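You operate a simulated robot arm through the tools that you are given. There is no shell and no other tool. Be economical: measure what you need, move in short steps, check, and stop when the job is done.

You run a simulated two-armed robot. Do the job below in one go: nothing can be reset, and whatever is moved stays where it is left.

Task
Wipe the spill, bring down the ROSE carton and move the yellow post.
Fine: wipe first, with the green pad, which goes back where it lay; carton into the yellow frame, post into hole 1. Set down upright: wiping pad, what you pick out. What is to be rubbed or washed off counts as gone when no trace of it is left.

Only the result counts: the job must be done as asked and must still hold three seconds after the hand-in. Knocking over, shifting, dropping, spilling or breaking anything else fails it.

Robot
Two 7-joint arms with two-finger parallel grippers on one trunk, on a base that drives. Base frame: it is fixed to the floor where the robot stands at the start and does not move with it; the origin is under the middle of the robot, x ahead of it, y to its left, z up; the surface under the hand at the start is at about z = 62. Units: cm, degrees, N and s.
The left shoulder is at the start at [6.2, 19.8, 115.7], the right one opposite. With the tool pointing down near the work surface each hand reaches from about 10 to 62 cm from the robot's upright axis, wherever it stands, measured 20 degrees to its own side. Places, roughly: spill [60, 20, 60]; yellow frame on the van floor [60, 20, 60]. Payload 1.57 kg a hand.
The tool frame of a hand sits at the grasp point between the pads (the TCP): z along the fingers, y along the line on which they close. The tips reach 3 cm beyond it. The gripper opens to 11 cm. The fingers are 2.4 cm wide and 1.2 cm thick; the gripper's body (4.8 by 11.2 cm) begins 7.8 cm behind the TCP.
Orientation is that of the tool frame in the base frame, as a unit quaternion [x, y, z, w]. With the fingers straight down and closing along the base's y, the tool's x points along the base's -x, its y along +y and its z along -z.

Tools
- The arms move only by the tool jog_arm. It takes "left_targets", "right_targets" or both (then of equal length, played together; a hand with none holds still); each is a list of rows, each an object (a shift or turn left out is 0, a gripper value left out holds the last) with "translation": the shift along the base's x, y, z in units of 20 mm (1.0 is 20 mm), a list of three; "dr": the turn, a rotation vector about the base's x, y, z in units of 4 degrees (1.0 is 4 degrees), a list of three; "gripper": the gripper command, from -1 (fully open) to 1 (shut), values between in proportion. In form: [{"translation": [x, y, z], "dr": [ax, ay, az], "gripper": gripper}, ...]. A call has 1 to 12 rows; each row shifts and turns the commanded pose from where the row before left it. A call with a number of a shift or a turn outside -1 to 1 is refused whole. Each row takes 0.2 s and may step no farther than 5 cm and 8.6 degrees from the row before; otherwise, or with a gripper value out of range, the whole call is refused. Where a pose cannot be reached the arm comes as near as it can. A force on the tool above 90 N (or 10 N above the force at the start of the call, whichever is more), or a blocked arm, ends the call early, and 0.2 s more pass. The fingers move at their own pace (about 7.2 cm/s each) and stop on an object; they squeeze with about 26 N. The grip force told is the motor's: it shows also when the fingers shut on nothing. Time passes only in rows, and 0.2 s behind the last, so rows that do not move let the fingers close. The reply holds the time, the measured pose of the TCP, the force on the tool along the base axes, the opening and the grip force, in the units named above and with some noise, with the torque about the TCP (base axes, N m) and any sound that the robot's microphone picked up.
- Cameras (640 x 400 px; columns grow to the right, rows downward): "scene" is now at [10.69, 1.76, 173.73]; the picture's right is [0.22, -0.97, 0.00], its down [-0.79, -0.18, -0.59] and it looks along [0.57, 0.13, -0.81] (base axes); focal length 268 px, centre (320, 200). "left" rides on the left gripper at [7, -1.6, -14.1] in its tool frame; the picture's right is [0.23, 0.97, 0.00], its down [-0.85, 0.20, -0.48] and it looks along [-0.47, 0.11, 0.88] (tool axes); focal length 222 px, centre (320, 200). "right" rides on the right gripper at [7, 1.6, -14.1] in its tool frame; the picture's right is [-0.23, 0.97, 0.00], its down [-0.86, -0.20, -0.48] and it looks along [-0.47, -0.11, 0.88] (tool axes); focal length 222 px, centre (320, 200). There is no depth. A picture from a camera that has moved, and an enlarged one, comes with that camera's place and axes in the base frame and with its lens.
- snapshot(camera): a new picture of that camera. The clock stands still meanwhile.
- move_column(by): slides the trunk up (or, below 0, down) by that many cm; the arms and the scene camera ride with it, the base frame stays. It gives what a move gives, with no picture.
- roll_base(legs): drives the robot by 1 to 6 legs, each [ahead, left, turn to the left] in cm, cm and degrees, along the robot's own axes; the way and the turn of a leg run together, so that a leg with both is an arc; at most 150 cm and 180 degrees a leg. The arms and the cameras ride along, it lands a little off, and it stops where it bumps. It gives what a move gives.
- aim_head(pan, tilt): turns the head with the scene camera to pan (to the left, within 86 degrees either way) and tilt (down, from -29 to 69), counted from straight ahead of the robot. It gives what a move gives.
- enlarge(camera, box): a new picture of the part [left, top, right, bottom] of that camera's present view, enlarged. The clock stands still meanwhile.
- job_done(): hands the job in; it is judged then, once.

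Go step by step. Nothing tells you exact positions but the pictures and the camera data: compare them with the known pose of the tool, close in by small moves and look again before you grip or let go. The budget is 120 turns and 88 pictures, counting those below and the enlarged ones. Unless the task says otherwise, let go and move clear before handing in, and close with one line.

The tools are called after "Emit:" as a command line: name --argument value ..., lists and objects as JSON in quotes. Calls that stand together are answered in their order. jog_arm: Moves the arms, as the interface text tells. Its arguments: {"type":"object","properties":{"left_targets":{"type":"array"},"right_targets":{"type":"array"}},"required":[]} The other tools are called the same way: move_column (by) slides the trunk up or down; roll_base (legs) drives the base; aim_head (pan, tilt) turns the head that bears the scene camera; snapshot (camera) takes a picture; enlarge (camera, box) takes an enlarged picture of a part of a camera's view; job_done () hands the job in.

At the start:

```text
time_s: 0.0
left_ee_pos: [38.23, 23.75, 147.4]
left_orientation: [0.0, 1.0, 0.0, -0.001]
left_wrist_force: [0.3, 0.1, -0.8]
left_wrist_torque: [0.01, 0.03, 0.02]
left_width: 10.99
left_grasp_force: 0.0
right_ee_pos: [44.05, -9.45, 143.33]
right_orientation: [0.0, 1.0, 0.001, 0.0]
right_wrist_force: [-0.7, 0.5, 0.2]
right_wrist_torque: [0.0, -0.01, 0.0]
right_width: 11.0
right_grasp_force: 0.1
trunk travel left (down, up): [-75.3, 23.7]
robot x, y, heading: [-0.29, 0.07, 0.1]
head pan, tilt: [12.8, 53.8]
```

scene: 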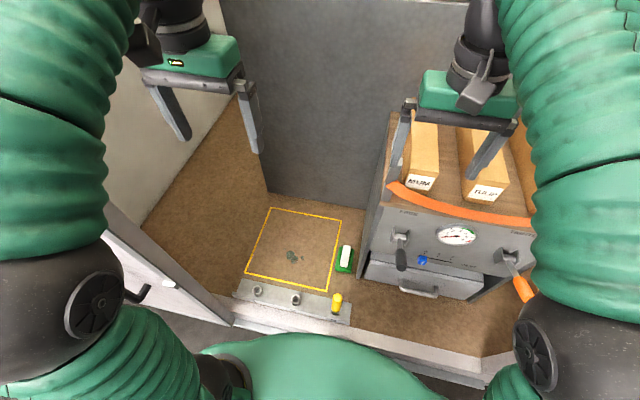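
right: 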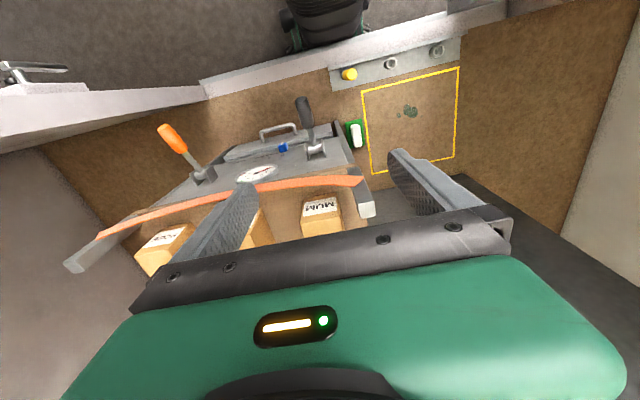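
left: 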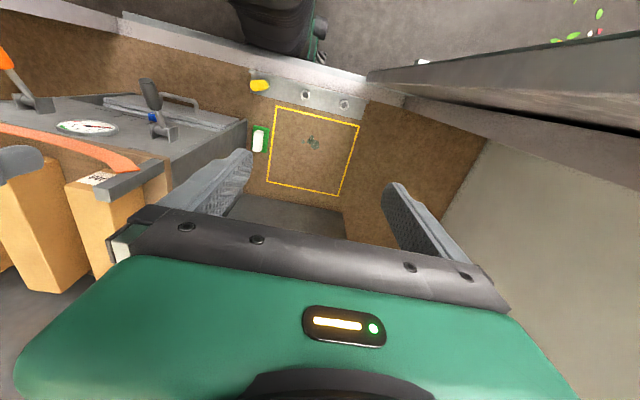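

I see the van floor with the yellow frame and spill, the green pad to its right, a block with a yellow post and two holes, and a shelf with cartons behind an orange strap. I'll look closer at the labels first.

Emit:
enlarge --camera "scene" --box '[220, 200, 380, 330]'

Emit:
enlarge --camera "scene" --box '[350, 100, 560, 310]'

Emit:
enlarge --camera "right" --box '[60, 60, 400, 290]'

```text
3.08 times, centred on (300, 265) of scene
camera zoom: at [10.69, 1.76, 173.73], right [0.22, -0.97, 0.0], down [-0.79, -0.18, -0.59], along [0.57, 0.13, -0.81], focal length 826 px, centre (382, 0)
```

zoom: 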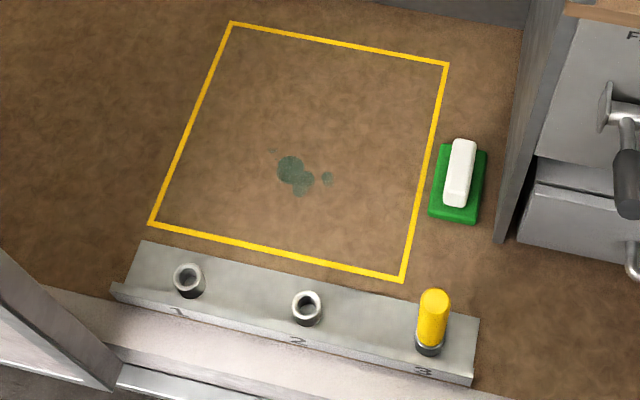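

```text
1.90 times, centred on (455, 205) of scene
camera zoom: at [10.69, 1.76, 173.73], right [0.22, -0.97, 0.0], down [-0.79, -0.18, -0.59], along [0.57, 0.13, -0.81], focal length 511 px, centre (63, 190)
```

zoom: 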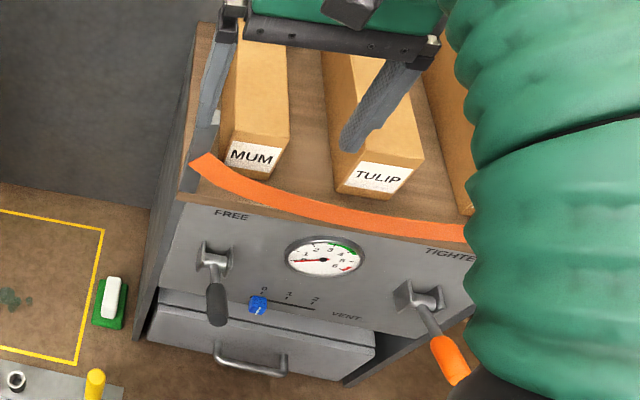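

```text
1.74 times, centred on (230, 175) of right
camera zoom: at [37.13, -7.81, 157.52], right [0.23, 0.97, 0.0], down [0.86, -0.2, 0.48], along [0.47, -0.11, -0.88], focal length 386 px, centre (476, 244)
```

zoom: 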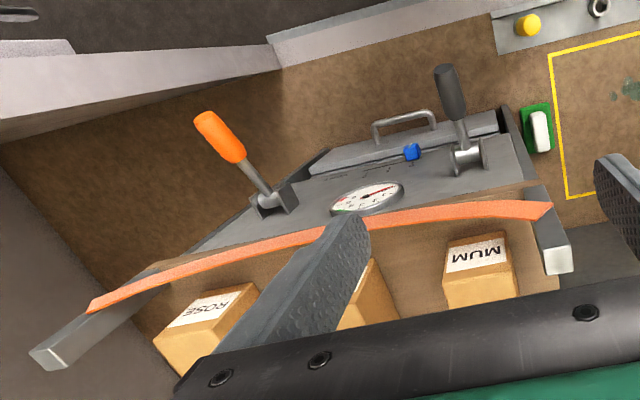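

The cartons stand on a high shelf (labels near z≈122) with ROSE on the right, and hole 1 is the leftmost one. I'll look down at the sill clearance and over at the ROSE carton.

Emit:
aim_head --pan 0 --tilt 69

Emit:
snapshot --camera "scene"

Emit:
aim_head --pan -50 --tilt 40

Emit:
snapshot --camera "scene"

```text
time_s: 0.8
left_ee_pos: [38.1, 23.94, 147.51]
left_orientation: [0.0, 1.0, 0.0, 0.0]
left_wrist_force: [0.3, 0.2, -0.1]
left_wrist_torque: [-0.04, 0.02, -0.03]
left_width: 11.0
left_grasp_force: 0.0
right_ee_pos: [44.02, -9.43, 143.44]
right_orientation: [0.0, 1.0, 0.0, 0.0]
right_wrist_force: [-0.1, 0.1, -0.6]
right_wrist_torque: [0.02, -0.02, 0.0]
right_width: 10.99
right_grasp_force: 0.1
trunk travel left (down, up): [-75.3, 23.7]
robot x, y, heading: [-0.05, -0.48, 0.2]
head pan, tilt: [0.0, 68.8]
```

```text
81 pictures are left
camera scene: at [9.15, 0.12, 172.04], right [0.0, -1.0, 0.0], down [-0.93, 0.0, -0.36], along [0.36, 0.0, -0.93], focal length 268 px, centre (320, 200)
```

scene: 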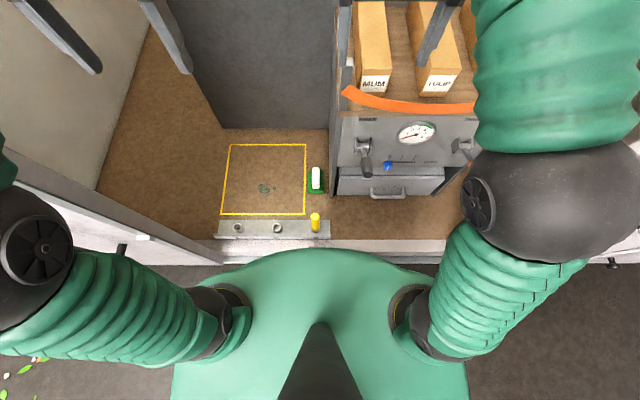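

```text
time_s: 1.9
left_ee_pos: [38.17, 23.87, 147.52]
left_orientation: [0.0, 1.0, 0.0, 0.0]
left_wrist_force: [-1.0, -0.5, -0.4]
left_wrist_torque: [0.0, -0.04, 0.02]
left_width: 11.01
left_grasp_force: 0.0
right_ee_pos: [43.91, -9.38, 143.29]
right_orientation: [-0.001, 1.0, 0.0, 0.0]
right_wrist_force: [-0.3, -0.3, 0.7]
right_wrist_torque: [0.0, 0.0, 0.0]
right_width: 11.02
right_grasp_force: 0.1
trunk travel left (down, up): [-75.3, 23.7]
robot x, y, heading: [0.35, 0.51, 0.0]
head pan, tilt: [-50.0, 40.0]
```

```text
80 pictures are left
camera scene: at [9.02, -6.39, 175.65], right [-0.77, -0.64, 0.0], down [-0.41, 0.49, -0.77], along [0.49, -0.59, -0.64], focal length 268 px, centre (320, 200)
```

scene: 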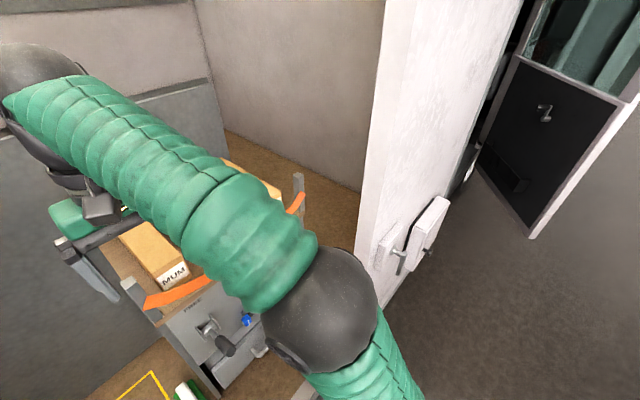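

The robot stands a bit too far for the pad; a turn or short advance would help. I'll check the left side clearance before driving.

Emit:
aim_head --pan 50 --tilt 45

Emit:
snapshot --camera "scene"

```text
time_s: 3.7
left_ee_pos: [38.27, 23.82, 147.43]
left_orientation: [0.0, 1.0, 0.0, 0.0]
left_wrist_force: [-0.7, -0.5, 0.5]
left_wrist_torque: [-0.01, 0.01, 0.02]
left_width: 11.02
left_grasp_force: 0.2
right_ee_pos: [43.9, -9.54, 143.32]
right_orientation: [0.0, 1.0, 0.0, 0.001]
right_wrist_force: [0.0, 0.2, 0.1]
right_wrist_torque: [-0.01, -0.03, 0.0]
right_width: 11.0
right_grasp_force: 0.1
trunk travel left (down, up): [-75.3, 23.7]
robot x, y, heading: [-0.13, -0.03, -0.1]
head pan, tilt: [50.0, 45.0]
```

```text
79 pictures are left
camera scene: at [8.78, 6.36, 174.92], right [0.77, -0.64, 0.0], down [-0.46, -0.54, -0.71], along [0.45, 0.54, -0.71], focal length 268 px, centre (320, 200)
```

scene: 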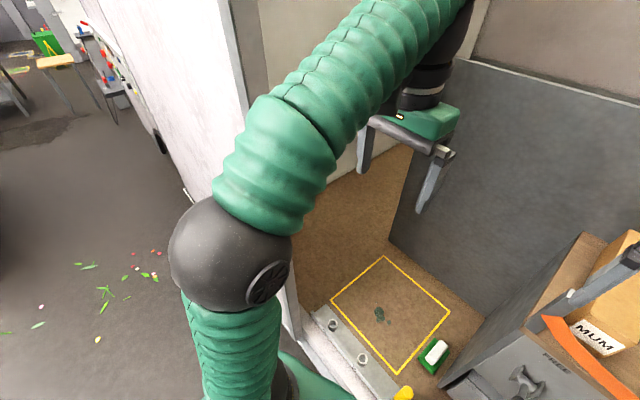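

The van's left panel stands close to the left elbow, so instead of turning I'll advance in small legs.

Emit:
roll_base --legs '[[4, 0, 0]]'

Emit:
aim_head --pan 0 --tilt 60

Emit:
snapshot --camera "scene"

```text
time_s: 4.6
left_ee_pos: [40.78, 23.85, 147.9]
left_orientation: [0.001, 1.0, 0.0, 0.005]
left_wrist_force: [-0.2, -0.3, 0.7]
left_wrist_torque: [0.0, -0.09, -0.01]
left_width: 11.02
left_grasp_force: 0.1
right_ee_pos: [46.51, -9.37, 143.94]
right_orientation: [-0.001, 1.0, 0.001, 0.005]
right_wrist_force: [-1.1, -0.4, 0.2]
right_wrist_torque: [-0.02, -0.06, 0.01]
right_width: 10.98
right_grasp_force: 0.1
trunk travel left (down, up): [-75.3, 23.7]
robot x, y, heading: [3.58, 0.07, 0.0]
head pan, tilt: [50.0, 45.0]
```

```text
time_s: 5.8
left_ee_pos: [42.14, 23.89, 147.64]
left_orientation: [-0.001, 1.0, 0.0, 0.001]
left_wrist_force: [-0.1, 0.2, -0.8]
left_wrist_torque: [0.0, -0.04, 0.0]
left_width: 11.02
left_grasp_force: 0.1
right_ee_pos: [47.91, -9.4, 143.44]
right_orientation: [-0.001, 1.0, 0.0, 0.001]
right_wrist_force: [1.2, 0.3, 0.7]
right_wrist_torque: [0.0, 0.02, -0.02]
right_width: 10.97
right_grasp_force: 0.0
trunk travel left (down, up): [-75.3, 23.7]
robot x, y, heading: [4.0, 0.41, 0.0]
head pan, tilt: [0.0, 60.0]
```

```text
78 pictures are left
camera scene: at [14.49, 0.13, 172.97], right [0.0, -1.0, 0.0], down [-0.87, 0.0, -0.5], along [0.5, 0.0, -0.87], focal length 268 px, centre (320, 200)
```

scene: 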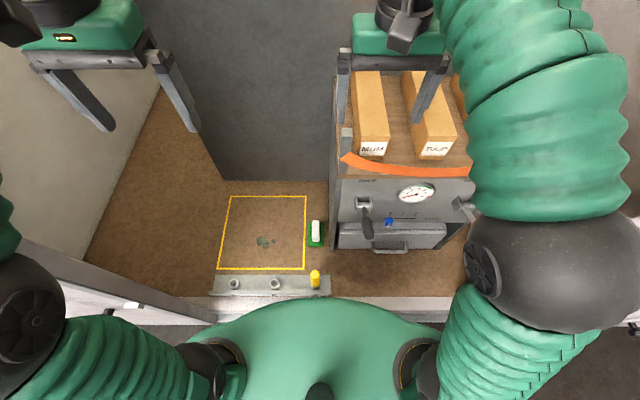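

Advance was clean. I'll sidestep right a little so pad and spill are both in the left hand's reach.

Emit:
roll_base --legs '[[0, -6, 0], [1.5, 0, 0]]'

Emit:
jog_arm --left_targets '[{"translation": [0, 0, 0], "gripper": -0.1}, {"translation": [0.5, -0.8, -1]}, {"translation": [0.5, -0.8, -1]}, {"translation": [0.5, -0.8, -1]}, {"translation": [0.5, 0, -1]}, {"translation": [0.5, 0, -1]}, {"translation": [0.5, 0, -1]}, {"translation": [0, 0, -1]}, {"translation": [0, 0, -1]}, {"translation": [0, 0, -1]}, {"translation": [0, 0, -1]}, {"translation": [0, 0, -1]}]'

Emit:
snapshot --camera "scene"

```text
time_s: 7.1
left_ee_pos: [42.91, 16.89, 147.93]
left_orientation: [0.0, 1.0, 0.003, 0.005]
left_wrist_force: [-0.5, -1.3, 1.0]
left_wrist_torque: [0.06, -0.01, -0.02]
left_width: 11.0
left_grasp_force: 0.1
right_ee_pos: [48.8, -16.47, 143.74]
right_orientation: [-0.001, 1.0, 0.004, 0.004]
right_wrist_force: [-1.5, 0.5, 1.1]
right_wrist_torque: [-0.01, -0.05, -0.01]
right_width: 11.03
right_grasp_force: 0.0
trunk travel left (down, up): [-75.3, 23.7]
robot x, y, heading: [5.26, -6.3, 0.2]
head pan, tilt: [0.0, 60.0]
```

```text
time_s: 9.7
left_ee_pos: [49.32, 11.34, 125.85]
left_orientation: [0.001, 1.0, 0.005, 0.002]
left_wrist_force: [-0.6, 0.4, 0.1]
left_wrist_torque: [-0.02, -0.02, -0.03]
left_width: 6.04
left_grasp_force: 0.1
right_ee_pos: [49.17, -17.23, 143.56]
right_orientation: [0.001, 1.0, 0.005, 0.002]
right_wrist_force: [-0.1, -0.3, 0.7]
right_wrist_torque: [-0.01, 0.04, 0.0]
right_width: 10.99
right_grasp_force: 0.1
trunk travel left (down, up): [-75.3, 23.7]
robot x, y, heading: [5.67, -6.15, 0.3]
head pan, tilt: [0.0, 60.0]
```

```text
77 pictures are left
camera scene: at [15.87, -5.8, 172.98], right [0.0, -1.0, 0.0], down [-0.87, 0.0, -0.5], along [0.5, 0.0, -0.87], focal length 268 px, centre (320, 200)
```

scene: 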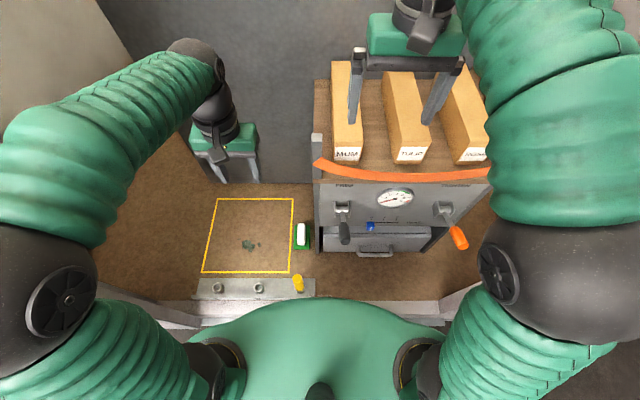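

Left hand is at (49,11,126), clear of the shelf. I'll lower it further in place.

Emit:
jog_arm --left_targets '[{"translation": [0, 0, -1]}, {"translation": [0, 0, -1]}, {"translation": [0, 0, -1]}, {"translation": [0, 0, -1]}, {"translation": [0, 0, -1]}, {"translation": [0, 0, -1]}, {"translation": [0, 0, -1]}, {"translation": [0, 0, -1]}, {"translation": [0, 0, -1]}, {"translation": [0, 0, -1]}, {"translation": [0, 0, -1]}, {"translation": [0, 0, -1]}]'

Emit:
jog_arm --left_targets '[{"translation": [0.5, 0, -1]}, {"translation": [0.5, -0.3, -1]}, {"translation": [0.5, -0.5, -1]}, {"translation": [0.5, -0.5, -1]}, {"translation": [0.5, -0.5, -1]}, {"translation": [0.5, -0.5, -1]}, {"translation": [0.5, -0.5, -1]}, {"translation": [0.5, -0.5, 0]}, {"translation": [0.5, -0.4, 0]}]'

Emit:
snapshot --camera "left"

Emit:
snapshot --camera "scene"

```text
time_s: 12.3
left_ee_pos: [49.32, 11.47, 101.81]
left_orientation: [0.001, 1.0, 0.004, 0.002]
left_wrist_force: [0.1, -0.4, -0.5]
left_wrist_torque: [-0.01, 0.03, -0.01]
left_width: 6.0
left_grasp_force: 0.1
right_ee_pos: [49.21, -16.87, 143.5]
right_orientation: [0.0, 1.0, 0.005, 0.002]
right_wrist_force: [-0.3, 0.1, 0.0]
right_wrist_torque: [0.0, 0.0, -0.01]
right_width: 10.98
right_grasp_force: 0.0
trunk travel left (down, up): [-75.3, 23.7]
robot x, y, heading: [5.5, -6.12, 0.1]
head pan, tilt: [0.0, 60.0]
```

```text
time_s: 14.3
left_ee_pos: [58.3, 4.0, 87.87]
left_orientation: [0.001, 1.0, 0.004, 0.003]
left_wrist_force: [0.1, -0.3, 0.6]
left_wrist_torque: [-0.01, -0.01, -0.03]
left_width: 6.07
left_grasp_force: 0.1
right_ee_pos: [49.05, -16.94, 143.57]
right_orientation: [0.0, 1.0, 0.006, 0.003]
right_wrist_force: [0.8, 0.1, 0.9]
right_wrist_torque: [-0.04, 0.0, 0.01]
right_width: 11.0
right_grasp_force: 0.0
trunk travel left (down, up): [-75.3, 23.7]
robot x, y, heading: [5.43, -6.25, 0.1]
head pan, tilt: [0.0, 60.0]
```

```text
76 pictures are left
camera left: at [51.15, 2.29, 101.94], right [-0.23, 0.97, 0.01], down [0.85, 0.19, 0.48], along [0.47, 0.12, -0.87], focal length 222 px, centre (320, 200)
```

left: 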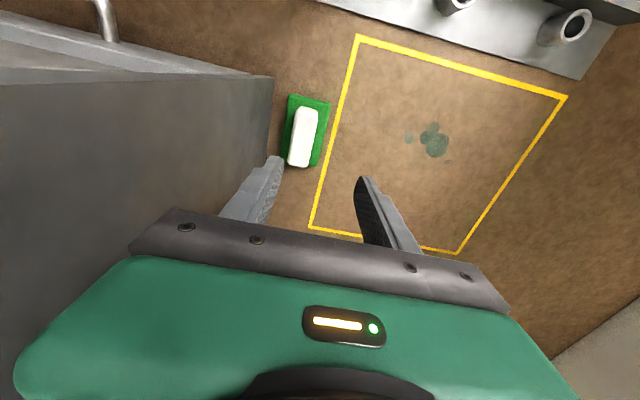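

```text
75 pictures are left
camera scene: at [15.95, -6.15, 172.97], right [0.0, -1.0, 0.0], down [-0.87, 0.0, -0.5], along [0.5, 0.0, -0.87], focal length 268 px, centre (320, 200)
```

scene: 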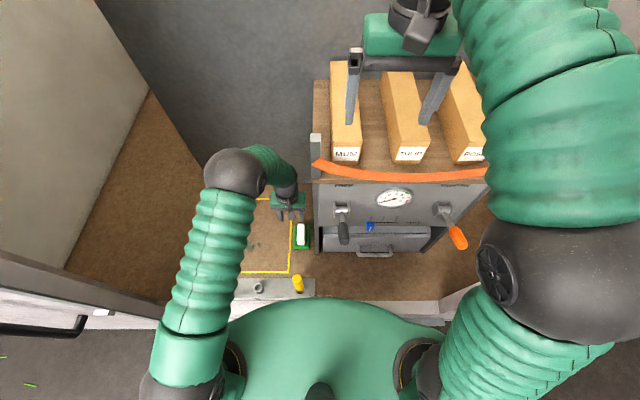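

The pad's handle lies near (60.6, 2.1). I'll move above it and down to about z=71 for a close look.

Emit:
jog_arm --left_targets '[{"translation": [0.6, -0.45, -0.5]}, {"translation": [0.55, -0.45, -0.5]}, {"translation": [0, 0, -1]}, {"translation": [0, 0, -1]}, {"translation": [0, 0, -1]}, {"translation": [0, 0, -1]}, {"translation": [0, 0, -1]}, {"translation": [0, 0, -1]}, {"translation": [0, 0, -1]}, {"translation": [0, 0, -0.5]}]'

Emit:
snapshot --camera "left"

Emit:
enlarge --camera "scene" --box '[240, 150, 360, 270]'

```text
time_s: 16.5
left_ee_pos: [60.58, 2.22, 70.85]
left_orientation: [0.001, 1.0, 0.005, 0.003]
left_wrist_force: [0.1, 0.5, 0.3]
left_wrist_torque: [0.01, -0.03, 0.01]
left_width: 6.05
left_grasp_force: 0.0
right_ee_pos: [49.16, -17.01, 143.44]
right_orientation: [0.0, 1.0, 0.005, 0.003]
right_wrist_force: [0.9, -0.4, 0.6]
right_wrist_torque: [0.02, 0.01, 0.01]
right_width: 11.0
right_grasp_force: 0.0
trunk travel left (down, up): [-75.3, 23.7]
robot x, y, heading: [5.68, -6.12, -0.1]
head pan, tilt: [0.0, 60.0]
```

```text
74 pictures are left
camera left: at [53.43, 0.49, 84.88], right [-0.23, 0.97, 0.01], down [0.85, 0.19, 0.48], along [0.47, 0.12, -0.87], focal length 222 px, centre (320, 200)
```

left: 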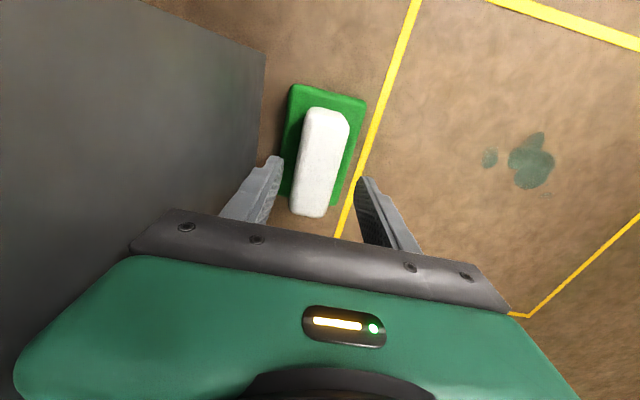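

```text
3.33 times, centred on (300, 210) of scene
camera zoom: at [15.96, -6.12, 172.97], right [0.0, -1.0, 0.0], down [-0.87, 0.0, -0.5], along [0.5, 0.0, -0.87], focal length 895 px, centre (387, 167)
```

zoom: 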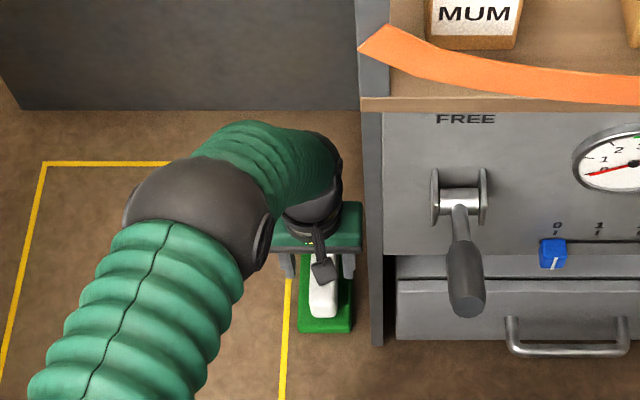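

Aligned to within a few mm (handle centre y≈2.5). I'll descend a bit more and check.

Emit:
jog_arm --left_targets '[{"translation": [-0.1, 0.12, -0.5]}, {"translation": [0, 0, -0.5]}, {"translation": [0, 0, -0.5]}]'

Emit:
snapshot --camera "left"

```text
time_s: 17.3
left_ee_pos: [60.28, 2.54, 67.91]
left_orientation: [0.002, 1.0, 0.005, 0.003]
left_wrist_force: [0.2, -0.3, 0.2]
left_wrist_torque: [-0.01, 0.04, -0.03]
left_width: 6.08
left_grasp_force: 0.1
right_ee_pos: [49.19, -17.05, 143.58]
right_orientation: [0.0, 1.0, 0.005, 0.003]
right_wrist_force: [-0.2, 0.6, 0.8]
right_wrist_torque: [-0.01, 0.02, 0.02]
right_width: 11.01
right_grasp_force: 0.0
trunk travel left (down, up): [-75.3, 23.7]
robot x, y, heading: [5.4, -6.42, 0.0]
head pan, tilt: [0.0, 60.0]
```

```text
72 pictures are left
camera left: at [53.2, 0.73, 81.88], right [-0.23, 0.97, 0.01], down [0.85, 0.19, 0.48], along [0.47, 0.12, -0.87], focal length 222 px, centre (320, 200)
```

left: 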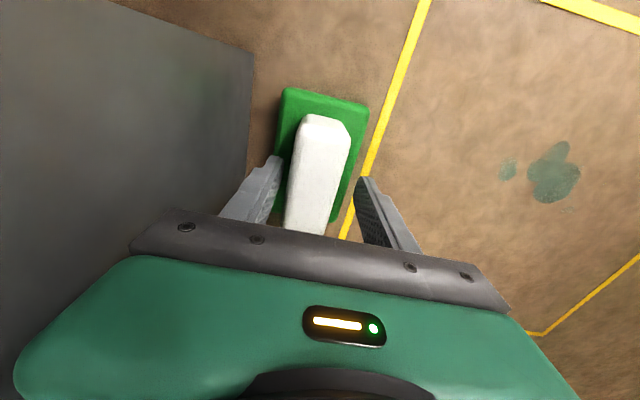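

The fingers straddle the handle. I'll lower on, watching the force.

Emit:
jog_arm --left_targets '[{"translation": [0, 0, -0.3]}, {"translation": [0, 0, -0.3]}, {"translation": [0, 0, -0.3]}]'

Emit:
enlarge --camera "left" --box '[200, 60, 440, 240]'

```text
time_s: 18.1
left_ee_pos: [60.31, 2.34, 67.24]
left_orientation: [0.001, 1.0, 0.005, 0.013]
left_wrist_force: [-7.1, 3.3, 73.4]
left_wrist_torque: [-2.23, 0.91, -0.34]
left_width: 5.84
left_grasp_force: 0.1
right_ee_pos: [47.75, -16.98, 144.09]
right_orientation: [0.0, 1.0, 0.007, 0.006]
right_wrist_force: [-0.7, 0.1, 0.6]
right_wrist_torque: [-0.02, -0.02, -0.02]
right_width: 11.0
right_grasp_force: 0.1
trunk travel left (down, up): [-75.3, 23.7]
robot x, y, heading: [5.32, -6.48, 0.2]
head pan, tilt: [0.0, 60.0]
```

```text
2.22 times, centred on (320, 150) of left
camera zoom: at [52.93, 0.63, 81.05], right [-0.23, 0.97, 0.0], down [0.84, 0.2, 0.5], along [0.49, 0.11, -0.86], focal length 494 px, centre (320, 311)
```

zoom: 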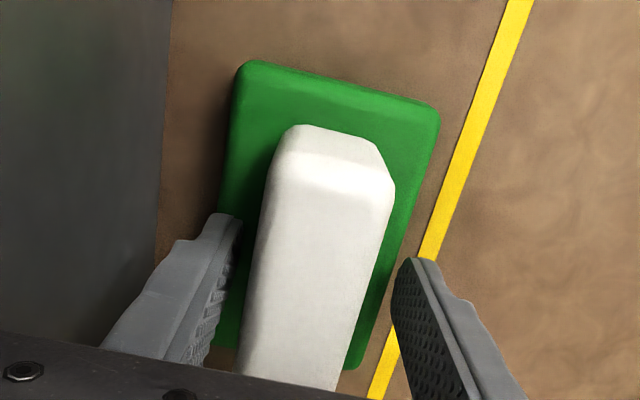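

The tips touched the green base at z≈64.3, so the floor is about z=62. I'll raise a little and close on the handle.

Emit:
jog_arm --left_targets '[{"translation": [0, 0, 0.6]}, {"translation": [0, 0, 0.2]}, {"translation": [0, 0, 0]}, {"gripper": 1}, {"gripper": 1}, {"gripper": 1}, {"gripper": 1}]'

Emit:
enlarge --camera "left" --box '[200, 60, 440, 240]'

```text
time_s: 19.7
left_ee_pos: [60.43, 2.53, 67.61]
left_orientation: [0.002, 1.0, 0.004, 0.002]
left_wrist_force: [0.1, 0.5, -0.2]
left_wrist_torque: [0.02, -0.01, -0.02]
left_width: 3.37
left_grasp_force: 26.1
right_ee_pos: [49.16, -17.0, 143.43]
right_orientation: [0.0, 1.0, 0.006, 0.002]
right_wrist_force: [0.5, -0.4, 0.2]
right_wrist_torque: [-0.03, 0.03, 0.0]
right_width: 10.98
right_grasp_force: 0.1
trunk travel left (down, up): [-75.3, 23.7]
robot x, y, heading: [5.52, -6.07, 0.1]
head pan, tilt: [0.0, 60.0]
```

```text
2.22 times, centred on (320, 150) of left
camera zoom: at [53.26, 0.74, 81.72], right [-0.23, 0.97, 0.01], down [0.85, 0.19, 0.48], along [0.47, 0.12, -0.87], focal length 494 px, centre (320, 311)
```

zoom: 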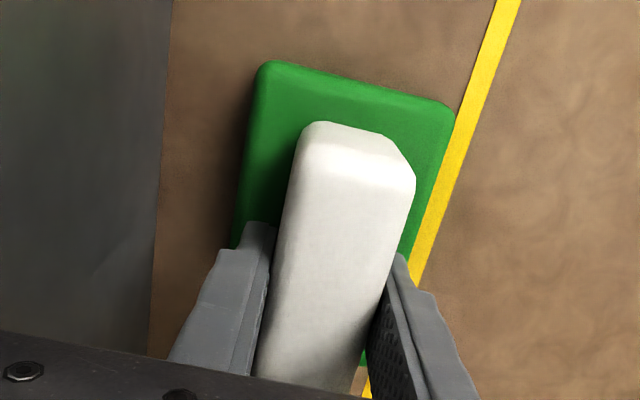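

Gripped (home TCP is 60.4, 2.5, 67.6). I'll lift slightly, carry the pad to the edge of the spill and set it down on the floor.

Emit:
jog_arm --left_targets '[{"translation": [0, 0, 0.5]}, {"translation": [0, 0, 0.5]}, {"translation": [-0.3, 0.9, 0]}, {"translation": [-0.3, 0.9, 0]}, {"translation": [-0.3, 0.9, 0]}, {"translation": [-0.3, 0.9, 0]}, {"translation": [-0.3, 0.9, 0]}, {"translation": [-0.1, 0.9, 0]}, {"translation": [0, 0.9, 0]}, {"translation": [0, 0, -0.5]}, {"translation": [0, 0, -0.35]}]'

Emit:
jog_arm --left_targets '[{"translation": [0, 0, -0.2]}]'

Emit:
snapshot --camera "left"

```text
time_s: 22.1
left_ee_pos: [57.13, 15.1, 68.03]
left_orientation: [0.001, 1.0, 0.003, 0.003]
left_wrist_force: [-0.3, 0.4, -1.9]
left_wrist_torque: [0.02, 0.01, 0.04]
left_width: 3.35
left_grasp_force: 25.8
right_ee_pos: [49.19, -16.88, 143.43]
right_orientation: [-0.001, 1.0, 0.006, 0.002]
right_wrist_force: [0.1, -0.1, 0.5]
right_wrist_torque: [0.0, -0.01, -0.01]
right_width: 11.04
right_grasp_force: 0.0
trunk travel left (down, up): [-75.3, 23.7]
robot x, y, heading: [5.41, -6.19, -0.2]
head pan, tilt: [0.0, 60.0]
```

```text
time_s: 22.5
left_ee_pos: [57.16, 15.06, 67.58]
left_orientation: [0.001, 1.0, 0.005, 0.003]
left_wrist_force: [-0.5, 0.7, 1.2]
left_wrist_torque: [-0.08, 0.19, 0.0]
left_width: 3.35
left_grasp_force: 25.8
right_ee_pos: [49.05, -16.86, 143.53]
right_orientation: [0.0, 1.0, 0.005, 0.003]
right_wrist_force: [0.9, -0.4, 0.2]
right_wrist_torque: [0.01, 0.01, -0.01]
right_width: 11.03
right_grasp_force: 0.1
trunk travel left (down, up): [-75.3, 23.7]
robot x, y, heading: [5.55, -6.06, 0.1]
head pan, tilt: [0.0, 60.0]
```

```text
69 pictures are left
camera left: at [50.02, 13.34, 81.65], right [-0.22, 0.97, 0.01], down [0.85, 0.19, 0.49], along [0.47, 0.12, -0.87], focal length 222 px, centre (320, 200)
```

left: 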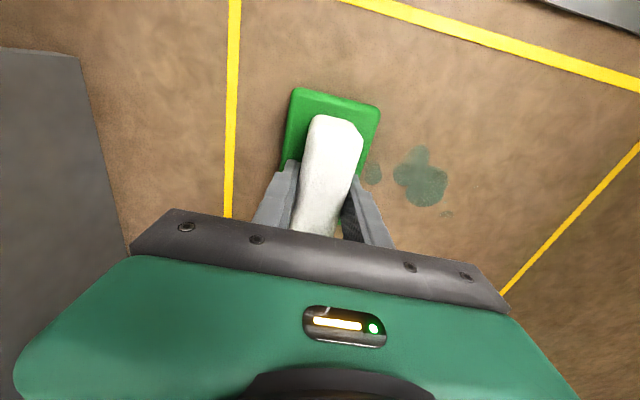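

Pad touches the floor just beside the spill. Now press lightly and wipe across and back.

Emit:
jog_arm --left_targets '[{"translation": [0, 0, -0.12]}, {"translation": [0, 0.8, 0]}, {"translation": [0, 0.8, 0]}, {"translation": [0, 0.8, 0]}, {"translation": [0, 0.8, 0]}, {"translation": [0, 0.8, 0]}, {"translation": [0, 0.8, 0]}, {"translation": [0, 0.8, 0]}, {"translation": [0, 0.8, 0]}, {"translation": [0, 0.8, 0]}, {"translation": [0, 0.8, 0]}, {"translation": [0, 0.8, 0]}]'

Emit:
jog_arm --left_targets '[{"translation": [0.5, 0, 0]}, {"translation": [0, -0.8, 0]}, {"translation": [0, -0.8, 0]}, {"translation": [0, -0.8, 0]}, {"translation": [0, -0.8, 0]}, {"translation": [0, -0.8, 0]}, {"translation": [0, -0.8, 0]}, {"translation": [0, -0.8, 0]}, {"translation": [0, -0.8, 0]}, {"translation": [0, -0.8, 0]}, {"translation": [0, -0.8, 0]}, {"translation": [-0.5, -0.8, 0]}]'

Emit:
snapshot --camera "left"

```text
time_s: 25.1
left_ee_pos: [57.03, 32.74, 67.53]
left_orientation: [0.002, 1.0, 0.006, 0.003]
left_wrist_force: [-0.4, -6.3, 17.4]
left_wrist_torque: [-0.82, -0.19, 0.03]
left_width: 3.38
left_grasp_force: 25.8
right_ee_pos: [48.83, -17.12, 143.58]
right_orientation: [-0.001, 1.0, 0.006, 0.003]
right_wrist_force: [0.2, -0.2, 0.0]
right_wrist_torque: [-0.04, 0.02, -0.02]
right_width: 11.0
right_grasp_force: 0.1
trunk travel left (down, up): [-75.3, 23.7]
robot x, y, heading: [5.24, -6.06, 0.1]
head pan, tilt: [0.0, 60.0]
```

```text
time_s: 27.7
left_ee_pos: [57.07, 14.98, 67.49]
left_orientation: [0.001, 1.0, 0.004, 0.003]
left_wrist_force: [3.9, 3.8, 14.4]
left_wrist_torque: [-0.25, 0.06, 0.02]
left_width: 3.37
left_grasp_force: 25.8
right_ee_pos: [49.0, -16.94, 143.62]
right_orientation: [0.0, 1.0, 0.005, 0.002]
right_wrist_force: [-0.3, -0.5, -0.6]
right_wrist_torque: [-0.02, -0.02, 0.0]
right_width: 10.99
right_grasp_force: 0.0
trunk travel left (down, up): [-75.3, 23.7]
robot x, y, heading: [5.92, -6.27, 0.1]
head pan, tilt: [0.0, 60.0]
```

```text
68 pictures are left
camera left: at [49.95, 13.26, 81.43], right [-0.23, 0.97, 0.01], down [0.85, 0.19, 0.49], along [0.47, 0.12, -0.87], focal length 222 px, centre (320, 200)
```

left: 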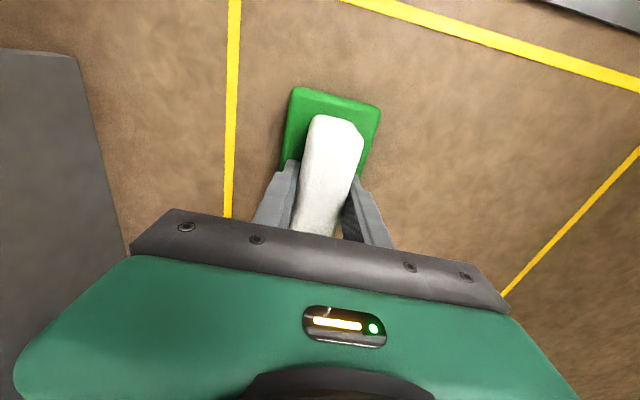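

The spill looks gone. I'll do one more pass for safety, then check enlarged.

Emit:
jog_arm --left_targets '[{"translation": [-0.7, 0, 0]}, {"translation": [0, 0.9, 0]}, {"translation": [0, 0.9, 0]}, {"translation": [0, 0.9, 0]}, {"translation": [0, 0.9, 0]}, {"translation": [0, 0.9, 0]}, {"translation": [0, 0.9, 0]}, {"translation": [0, 0.9, 0]}, {"translation": [0, 0.9, 0]}, {"translation": [0, 0.9, 0]}]'

Emit:
jog_arm --left_targets '[{"translation": [0.9, 0, 0]}, {"translation": [0, -0.9, 0]}, {"translation": [0, -0.9, 0]}, {"translation": [0, -0.9, 0]}, {"translation": [0, -0.9, 0]}, {"translation": [0, -0.9, 0]}, {"translation": [0, -0.9, 0]}, {"translation": [0, -0.9, 0]}, {"translation": [0, -0.9, 0]}, {"translation": [0, -0.9, 0]}, {"translation": [0, 0, 0.6]}, {"translation": [0, 0, 0.5]}]'

Emit:
enlarge --camera "left" --box '[220, 20, 620, 270]'

```text
time_s: 29.9
left_ee_pos: [55.68, 31.33, 67.45]
left_orientation: [0.001, 1.0, 0.003, 0.002]
left_wrist_force: [-1.4, -3.0, 4.4]
left_wrist_torque: [-0.31, -0.26, -0.1]
left_width: 3.36
left_grasp_force: 26.1
right_ee_pos: [49.08, -16.84, 143.45]
right_orientation: [0.0, 1.0, 0.006, 0.003]
right_wrist_force: [1.2, -0.3, 0.2]
right_wrist_torque: [-0.05, 0.0, -0.02]
right_width: 10.98
right_grasp_force: 0.0
trunk travel left (down, up): [-75.3, 23.7]
robot x, y, heading: [5.19, -6.04, -0.1]
head pan, tilt: [0.0, 60.0]
```

```text
time_s: 32.5
left_ee_pos: [57.55, 15.17, 69.54]
left_orientation: [0.001, 1.0, 0.005, 0.003]
left_wrist_force: [-0.3, 0.8, -1.8]
left_wrist_torque: [0.04, -0.05, 0.02]
left_width: 3.37
left_grasp_force: 25.7
right_ee_pos: [49.04, -16.87, 143.41]
right_orientation: [0.0, 1.0, 0.005, 0.003]
right_wrist_force: [0.0, 0.5, 0.5]
right_wrist_torque: [-0.01, -0.02, 0.01]
right_width: 10.99
right_grasp_force: 0.0
trunk travel left (down, up): [-75.3, 23.7]
robot x, y, heading: [5.51, -6.09, 0.0]
head pan, tilt: [0.0, 60.0]
```

```text
1.60 times, centred on (420, 145) of left
camera zoom: at [50.36, 13.38, 83.64], right [-0.23, 0.97, 0.01], down [0.85, 0.19, 0.48], along [0.47, 0.12, -0.87], focal length 355 px, centre (160, 288)
```

zoom: 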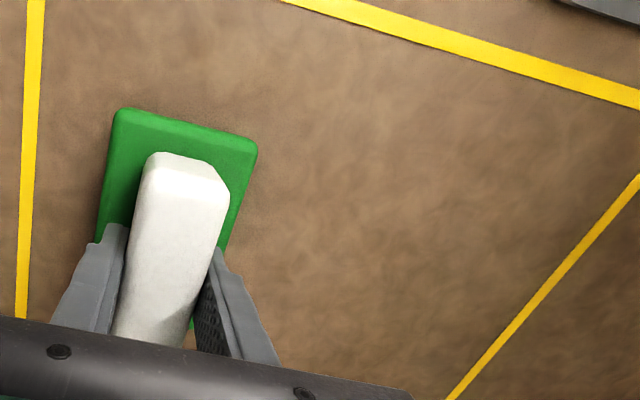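

Clean. Returning the pad to its home spot.

Emit:
jog_arm --left_targets '[{"translation": [0.18, -0.79, 0]}, {"translation": [0.18, -0.79, 0]}, {"translation": [0.18, -0.79, 0]}, {"translation": [0.18, -0.79, 0]}, {"translation": [0.18, -0.79, 0]}, {"translation": [0.18, -0.79, 0]}, {"translation": [0.18, -0.79, 0]}, {"translation": [0.18, -0.79, 0]}, {"translation": [0, 0, -0.5]}, {"translation": [0, 0, -0.3]}]'

Emit:
jog_arm --left_targets '[{"translation": [0, 0, -0.17]}, {"translation": [0, 0, 0]}]'

Emit:
enlarge --camera "left" --box '[200, 60, 440, 240]'

```text
time_s: 34.7
left_ee_pos: [60.35, 2.36, 67.89]
left_orientation: [0.001, 1.0, 0.005, 0.003]
left_wrist_force: [0.5, 0.9, -0.8]
left_wrist_torque: [0.0, -0.02, 0.04]
left_width: 3.34
left_grasp_force: 25.8
right_ee_pos: [49.13, -16.91, 143.63]
right_orientation: [0.0, 1.0, 0.006, 0.002]
right_wrist_force: [0.2, -0.7, 0.7]
right_wrist_torque: [-0.01, 0.04, -0.01]
right_width: 11.01
right_grasp_force: 0.1
trunk travel left (down, up): [-75.3, 23.7]
robot x, y, heading: [5.7, -6.19, -0.2]
head pan, tilt: [0.0, 60.0]
```

```text
time_s: 35.3
left_ee_pos: [60.45, 2.51, 67.59]
left_orientation: [0.001, 1.0, 0.005, 0.003]
left_wrist_force: [-0.5, -1.1, -1.8]
left_wrist_torque: [0.0, 0.01, 0.01]
left_width: 3.36
left_grasp_force: 26.2
right_ee_pos: [49.17, -17.03, 143.54]
right_orientation: [0.0, 1.0, 0.006, 0.002]
right_wrist_force: [0.5, -0.1, -0.1]
right_wrist_torque: [0.0, 0.02, -0.01]
right_width: 11.02
right_grasp_force: 0.0
trunk travel left (down, up): [-75.3, 23.7]
robot x, y, heading: [5.8, -6.17, 0.1]
head pan, tilt: [0.0, 60.0]
```

```text
2.22 times, centred on (320, 150) of left
camera zoom: at [53.33, 0.71, 81.58], right [-0.23, 0.97, 0.01], down [0.85, 0.19, 0.48], along [0.47, 0.12, -0.87], focal length 494 px, centre (320, 311)
```

zoom: 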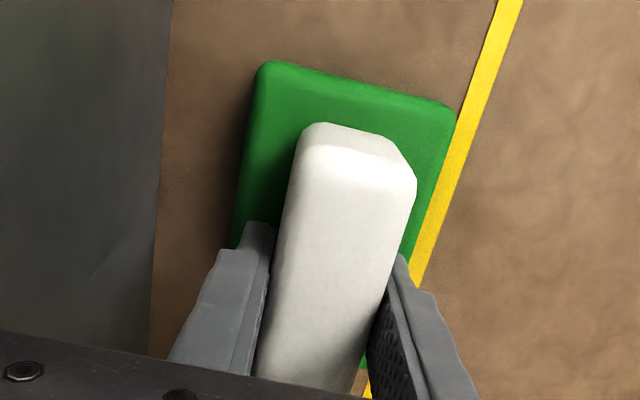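

Back in place, a hair above the floor. Lower a touch, release and rise.

Emit:
jog_arm --left_targets '[{"translation": [0, 0, -0.08]}, {"translation": [0, 0, 0]}]'

Emit:
jog_arm --left_targets '[{"gripper": -0.1}, {"gripper": -0.1}, {"gripper": -0.1}, {"translation": [0, 0, 0.6]}, {"translation": [0, 0, 1]}, {"translation": [0, 0, 1]}, {"translation": [0, 0, 1]}, {"translation": [0, 0, 1]}, {"translation": [0, 0, 1]}]'

Emit:
snapshot --camera "left"

```text
time_s: 35.9
left_ee_pos: [60.35, 2.5, 67.44]
left_orientation: [0.001, 1.0, 0.005, 0.003]
left_wrist_force: [0.5, 0.9, 2.1]
left_wrist_torque: [-0.1, -0.11, -0.01]
left_width: 3.31
left_grasp_force: 25.9
right_ee_pos: [49.14, -16.97, 143.56]
right_orientation: [0.0, 1.0, 0.005, 0.003]
right_wrist_force: [-0.1, 0.4, 0.0]
right_wrist_torque: [-0.02, 0.0, 0.02]
right_width: 10.99
right_grasp_force: 0.0
trunk travel left (down, up): [-75.3, 23.7]
robot x, y, heading: [5.95, -6.37, 0.2]
head pan, tilt: [0.0, 60.0]
```

```text
time_s: 37.9
left_ee_pos: [60.43, 2.33, 78.57]
left_orientation: [0.001, 1.0, 0.004, 0.002]
left_wrist_force: [0.4, 1.5, -0.4]
left_wrist_torque: [0.0, 0.0, -0.01]
left_width: 6.04
left_grasp_force: 0.2
right_ee_pos: [49.07, -17.03, 143.54]
right_orientation: [0.0, 1.0, 0.007, 0.002]
right_wrist_force: [0.9, -0.2, 0.1]
right_wrist_torque: [-0.01, 0.0, -0.02]
right_width: 11.0
right_grasp_force: 0.1
trunk travel left (down, up): [-75.3, 23.7]
robot x, y, heading: [5.64, -6.18, -0.2]
head pan, tilt: [0.0, 60.0]
```

```text
65 pictures are left
camera left: at [53.28, 0.62, 92.64], right [-0.22, 0.97, 0.01], down [0.85, 0.19, 0.48], along [0.47, 0.12, -0.87], focal length 222 px, centre (320, 200)
```

left: 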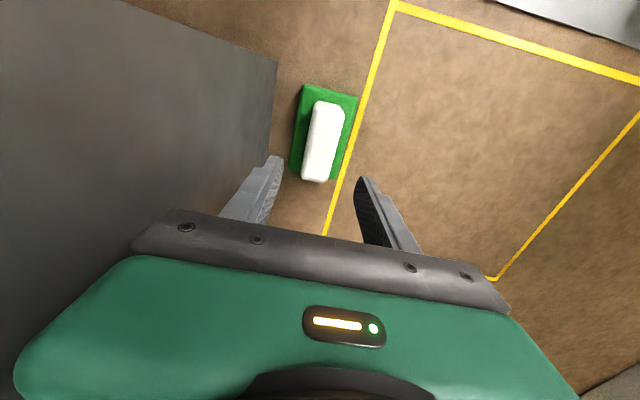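

Pad is back. Next the post: I'll raise the left hand and bring it back over the yellow post at about (40, 2).

Emit:
jog_arm --left_targets '[{"translation": [0, 0.2, 1], "gripper": -0.1}, {"translation": [0, 0.2, 1]}, {"translation": [0, 0.2, 1]}, {"translation": [-1, 0, 0.5]}, {"translation": [-1, 0, 0]}, {"translation": [-1, 0, 0]}, {"translation": [-1, 0, 0]}, {"translation": [-1, 0, 0]}, {"translation": [-1, 0, 0]}, {"translation": [-1, 0, 0]}, {"translation": [-1, 0, 0]}]'

Emit:
snapshot --camera "left"

Emit:
snapshot --camera "scene"

```text
time_s: 40.3
left_ee_pos: [44.39, 3.66, 85.75]
left_orientation: [0.001, 1.0, 0.004, 0.004]
left_wrist_force: [0.0, -0.5, 0.3]
left_wrist_torque: [0.04, -0.02, -0.04]
left_width: 6.05
left_grasp_force: 0.0
right_ee_pos: [49.01, -17.07, 143.59]
right_orientation: [-0.001, 1.0, 0.006, 0.003]
right_wrist_force: [0.3, -1.0, -0.4]
right_wrist_torque: [0.01, 0.0, 0.02]
right_width: 11.0
right_grasp_force: 0.1
trunk travel left (down, up): [-75.3, 23.7]
robot x, y, heading: [6.17, -6.35, -0.1]
head pan, tilt: [0.0, 60.0]
```

```text
64 pictures are left
camera left: at [37.29, 1.85, 99.73], right [-0.23, 0.97, 0.01], down [0.85, 0.19, 0.49], along [0.47, 0.12, -0.87], focal length 222 px, centre (320, 200)
```

left: 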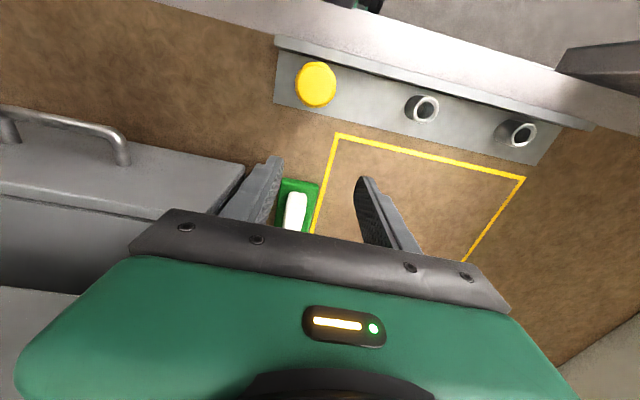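

```text
63 pictures are left
camera scene: at [15.8, -6.15, 172.98], right [0.0, -1.0, 0.0], down [-0.87, 0.0, -0.5], along [0.5, 0.0, -0.87], focal length 268 px, centre (320, 200)
```

scene: 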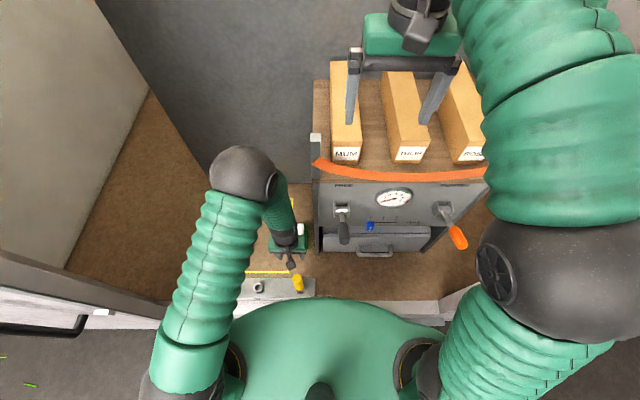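

The post may be taller than I thought; I'll enlarge the scene view for a better height estimate.

Emit:
enlarge --camera "scene" --box '[240, 250, 330, 310]'

Emit:
enlarge --camera "left" --box '[250, 30, 590, 180]'

```text
6.67 times, centred on (285, 280) of scene
camera zoom: at [15.8, -6.15, 172.98], right [0.0, -1.0, 0.0], down [-0.87, 0.0, -0.5], along [0.5, 0.0, -0.87], focal length 1790 px, centre (553, -333)
```

zoom: 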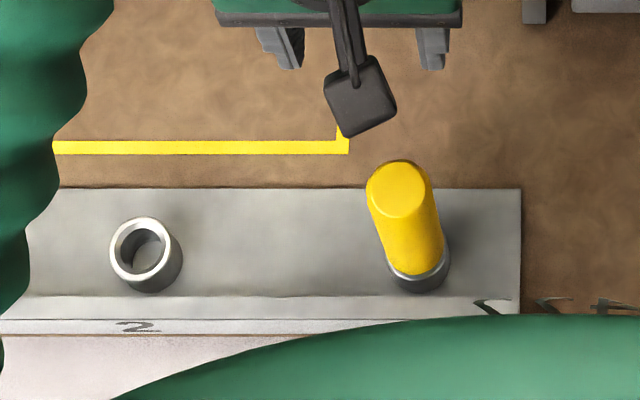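

```text
1.88 times, centred on (420, 105) of left
camera zoom: at [37.29, 1.85, 99.73], right [-0.23, 0.97, 0.01], down [0.85, 0.19, 0.49], along [0.47, 0.12, -0.87], focal length 418 px, centre (132, 379)
```

zoom: 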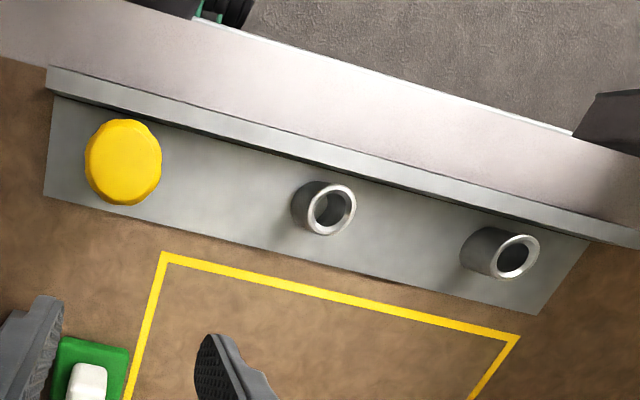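

Post axis ≈ (38, 1.8) with its top near z≈80; holes 2 and 1 at y≈17.7 and 33.5, ring tops at z≈66.4. I'll move over the post, raised.

Emit:
jog_arm --left_targets '[{"translation": [0, 0, 1]}, {"translation": [0, 0, 1]}, {"translation": [-0.8, -0.23, 0]}, {"translation": [-0.8, -0.23, 0]}, {"translation": [-0.8, -0.23, 0]}, {"translation": [-0.8, -0.23, 0]}, {"translation": [0, 0, 0]}]'

Emit:
snapshot --camera "left"

Emit:
enlarge --camera "scene" --box '[240, 220, 360, 310]'

```text
time_s: 41.9
left_ee_pos: [37.98, 1.67, 89.62]
left_orientation: [0.001, 1.0, 0.004, 0.003]
left_wrist_force: [-0.4, -0.3, -0.7]
left_wrist_torque: [0.03, -0.03, 0.0]
left_width: 6.06
left_grasp_force: 0.1
right_ee_pos: [49.17, -17.03, 143.48]
right_orientation: [0.0, 1.0, 0.005, 0.002]
right_wrist_force: [0.4, 0.3, 0.1]
right_wrist_torque: [0.02, 0.02, -0.02]
right_width: 11.01
right_grasp_force: 0.1
trunk travel left (down, up): [-75.3, 23.7]
robot x, y, heading: [5.89, -6.21, 0.1]
head pan, tilt: [0.0, 60.0]
```

```text
60 pictures are left
camera left: at [30.92, -0.03, 103.66], right [-0.23, 0.97, 0.01], down [0.85, 0.19, 0.48], along [0.47, 0.12, -0.87], focal length 222 px, centre (320, 200)
```

left: 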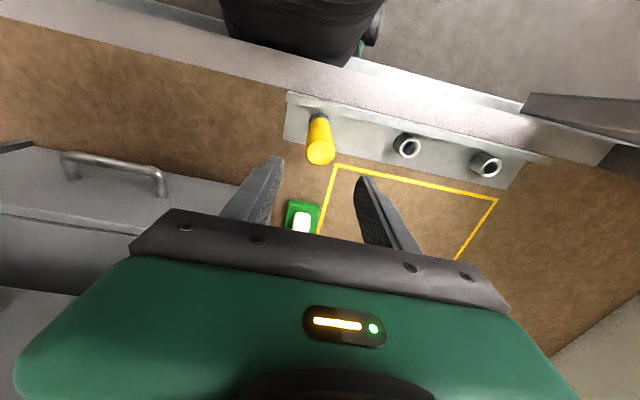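

```text
4.44 times, centred on (300, 265) of scene
camera zoom: at [15.89, -6.16, 172.97], right [0.0, -1.0, 0.0], down [-0.87, 0.0, -0.5], along [0.5, 0.0, -0.87], focal length 1193 px, centre (409, -89)
```

zoom: 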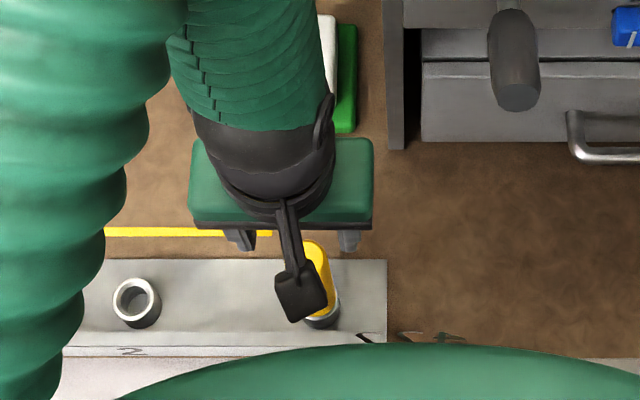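

Aligned over the post. Descend to z≈76 and close.

Emit:
jog_arm --left_targets '[{"translation": [0, 0.05, -1]}, {"translation": [0, 0, -1]}, {"translation": [0, 0, -1]}, {"translation": [0, 0, -1]}, {"translation": [0, 0, -1]}, {"translation": [0, 0, -1]}, {"translation": [0, 0, -0.8]}]'

Emit:
snapshot --camera "left"

```text
time_s: 43.5
left_ee_pos: [37.99, 2.01, 76.04]
left_orientation: [0.001, 1.0, 0.005, 0.002]
left_wrist_force: [-0.2, -0.7, -0.7]
left_wrist_torque: [0.01, 0.0, 0.02]
left_width: 6.06
left_grasp_force: 0.1
right_ee_pos: [49.02, -16.93, 143.45]
right_orientation: [0.0, 1.0, 0.006, 0.001]
right_wrist_force: [-0.3, 0.4, 0.4]
right_wrist_torque: [-0.01, 0.0, 0.02]
right_width: 11.01
right_grasp_force: 0.1
trunk travel left (down, up): [-75.3, 23.7]
robot x, y, heading: [5.54, -6.15, -0.1]
head pan, tilt: [0.0, 60.0]
```

```text
58 pictures are left
camera left: at [30.88, 0.15, 90.06], right [-0.23, 0.97, 0.01], down [0.85, 0.19, 0.49], along [0.47, 0.12, -0.87], focal length 222 px, centre (320, 200)
```

left: 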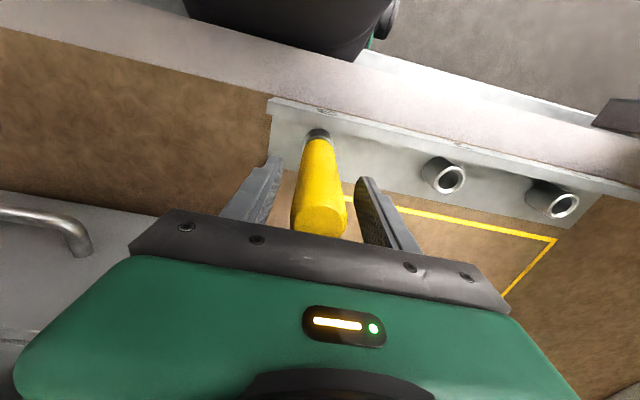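

The post is centred between the fingers. Closing.

Emit:
jog_arm --left_targets '[{"gripper": 1}, {"gripper": 1}, {"gripper": 1}, {"gripper": 1}]'

Emit:
jog_arm --left_targets '[{"translation": [0, 0, 0.5]}, {"translation": [0, 0, 0.5]}, {"translation": [0, 0, 0.5]}, {"translation": [0, 0, 0.5]}]'

Emit:
snapshot --camera "left"

```text
time_s: 44.5
left_ee_pos: [37.99, 2.02, 75.98]
left_orientation: [0.001, 1.0, 0.005, 0.003]
left_wrist_force: [-0.6, -1.2, 0.1]
left_wrist_torque: [0.02, 0.02, -0.01]
left_width: 3.32
left_grasp_force: 26.0
right_ee_pos: [49.05, -17.04, 143.5]
right_orientation: [0.0, 1.0, 0.006, 0.002]
right_wrist_force: [0.2, -0.5, -0.6]
right_wrist_torque: [0.02, 0.0, 0.02]
right_width: 10.99
right_grasp_force: 0.1
trunk travel left (down, up): [-75.3, 23.7]
robot x, y, heading: [5.79, -6.4, 0.1]
head pan, tilt: [0.0, 60.0]
```

```text
time_s: 45.5
left_ee_pos: [38.02, 1.94, 79.89]
left_orientation: [0.001, 1.0, 0.005, 0.002]
left_wrist_force: [0.6, 0.1, -1.7]
left_wrist_torque: [0.0, -0.03, -0.02]
left_width: 3.31
left_grasp_force: 26.0
right_ee_pos: [49.25, -16.88, 143.51]
right_orientation: [0.0, 1.0, 0.006, 0.003]
right_wrist_force: [0.2, -0.2, 0.3]
right_wrist_torque: [-0.04, -0.02, 0.01]
right_width: 11.01
right_grasp_force: 0.0
trunk travel left (down, up): [-75.3, 23.7]
robot x, y, heading: [5.41, -5.94, -0.1]
head pan, tilt: [0.0, 60.0]
```

```text
57 pictures are left
camera left: at [30.84, 0.12, 94.07], right [-0.22, 0.97, 0.01], down [0.85, 0.19, 0.48], along [0.47, 0.12, -0.87], focal length 222 px, centre (320, 200)
```

left: 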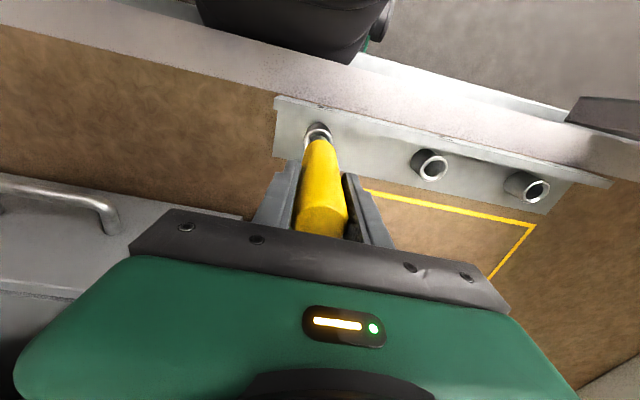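

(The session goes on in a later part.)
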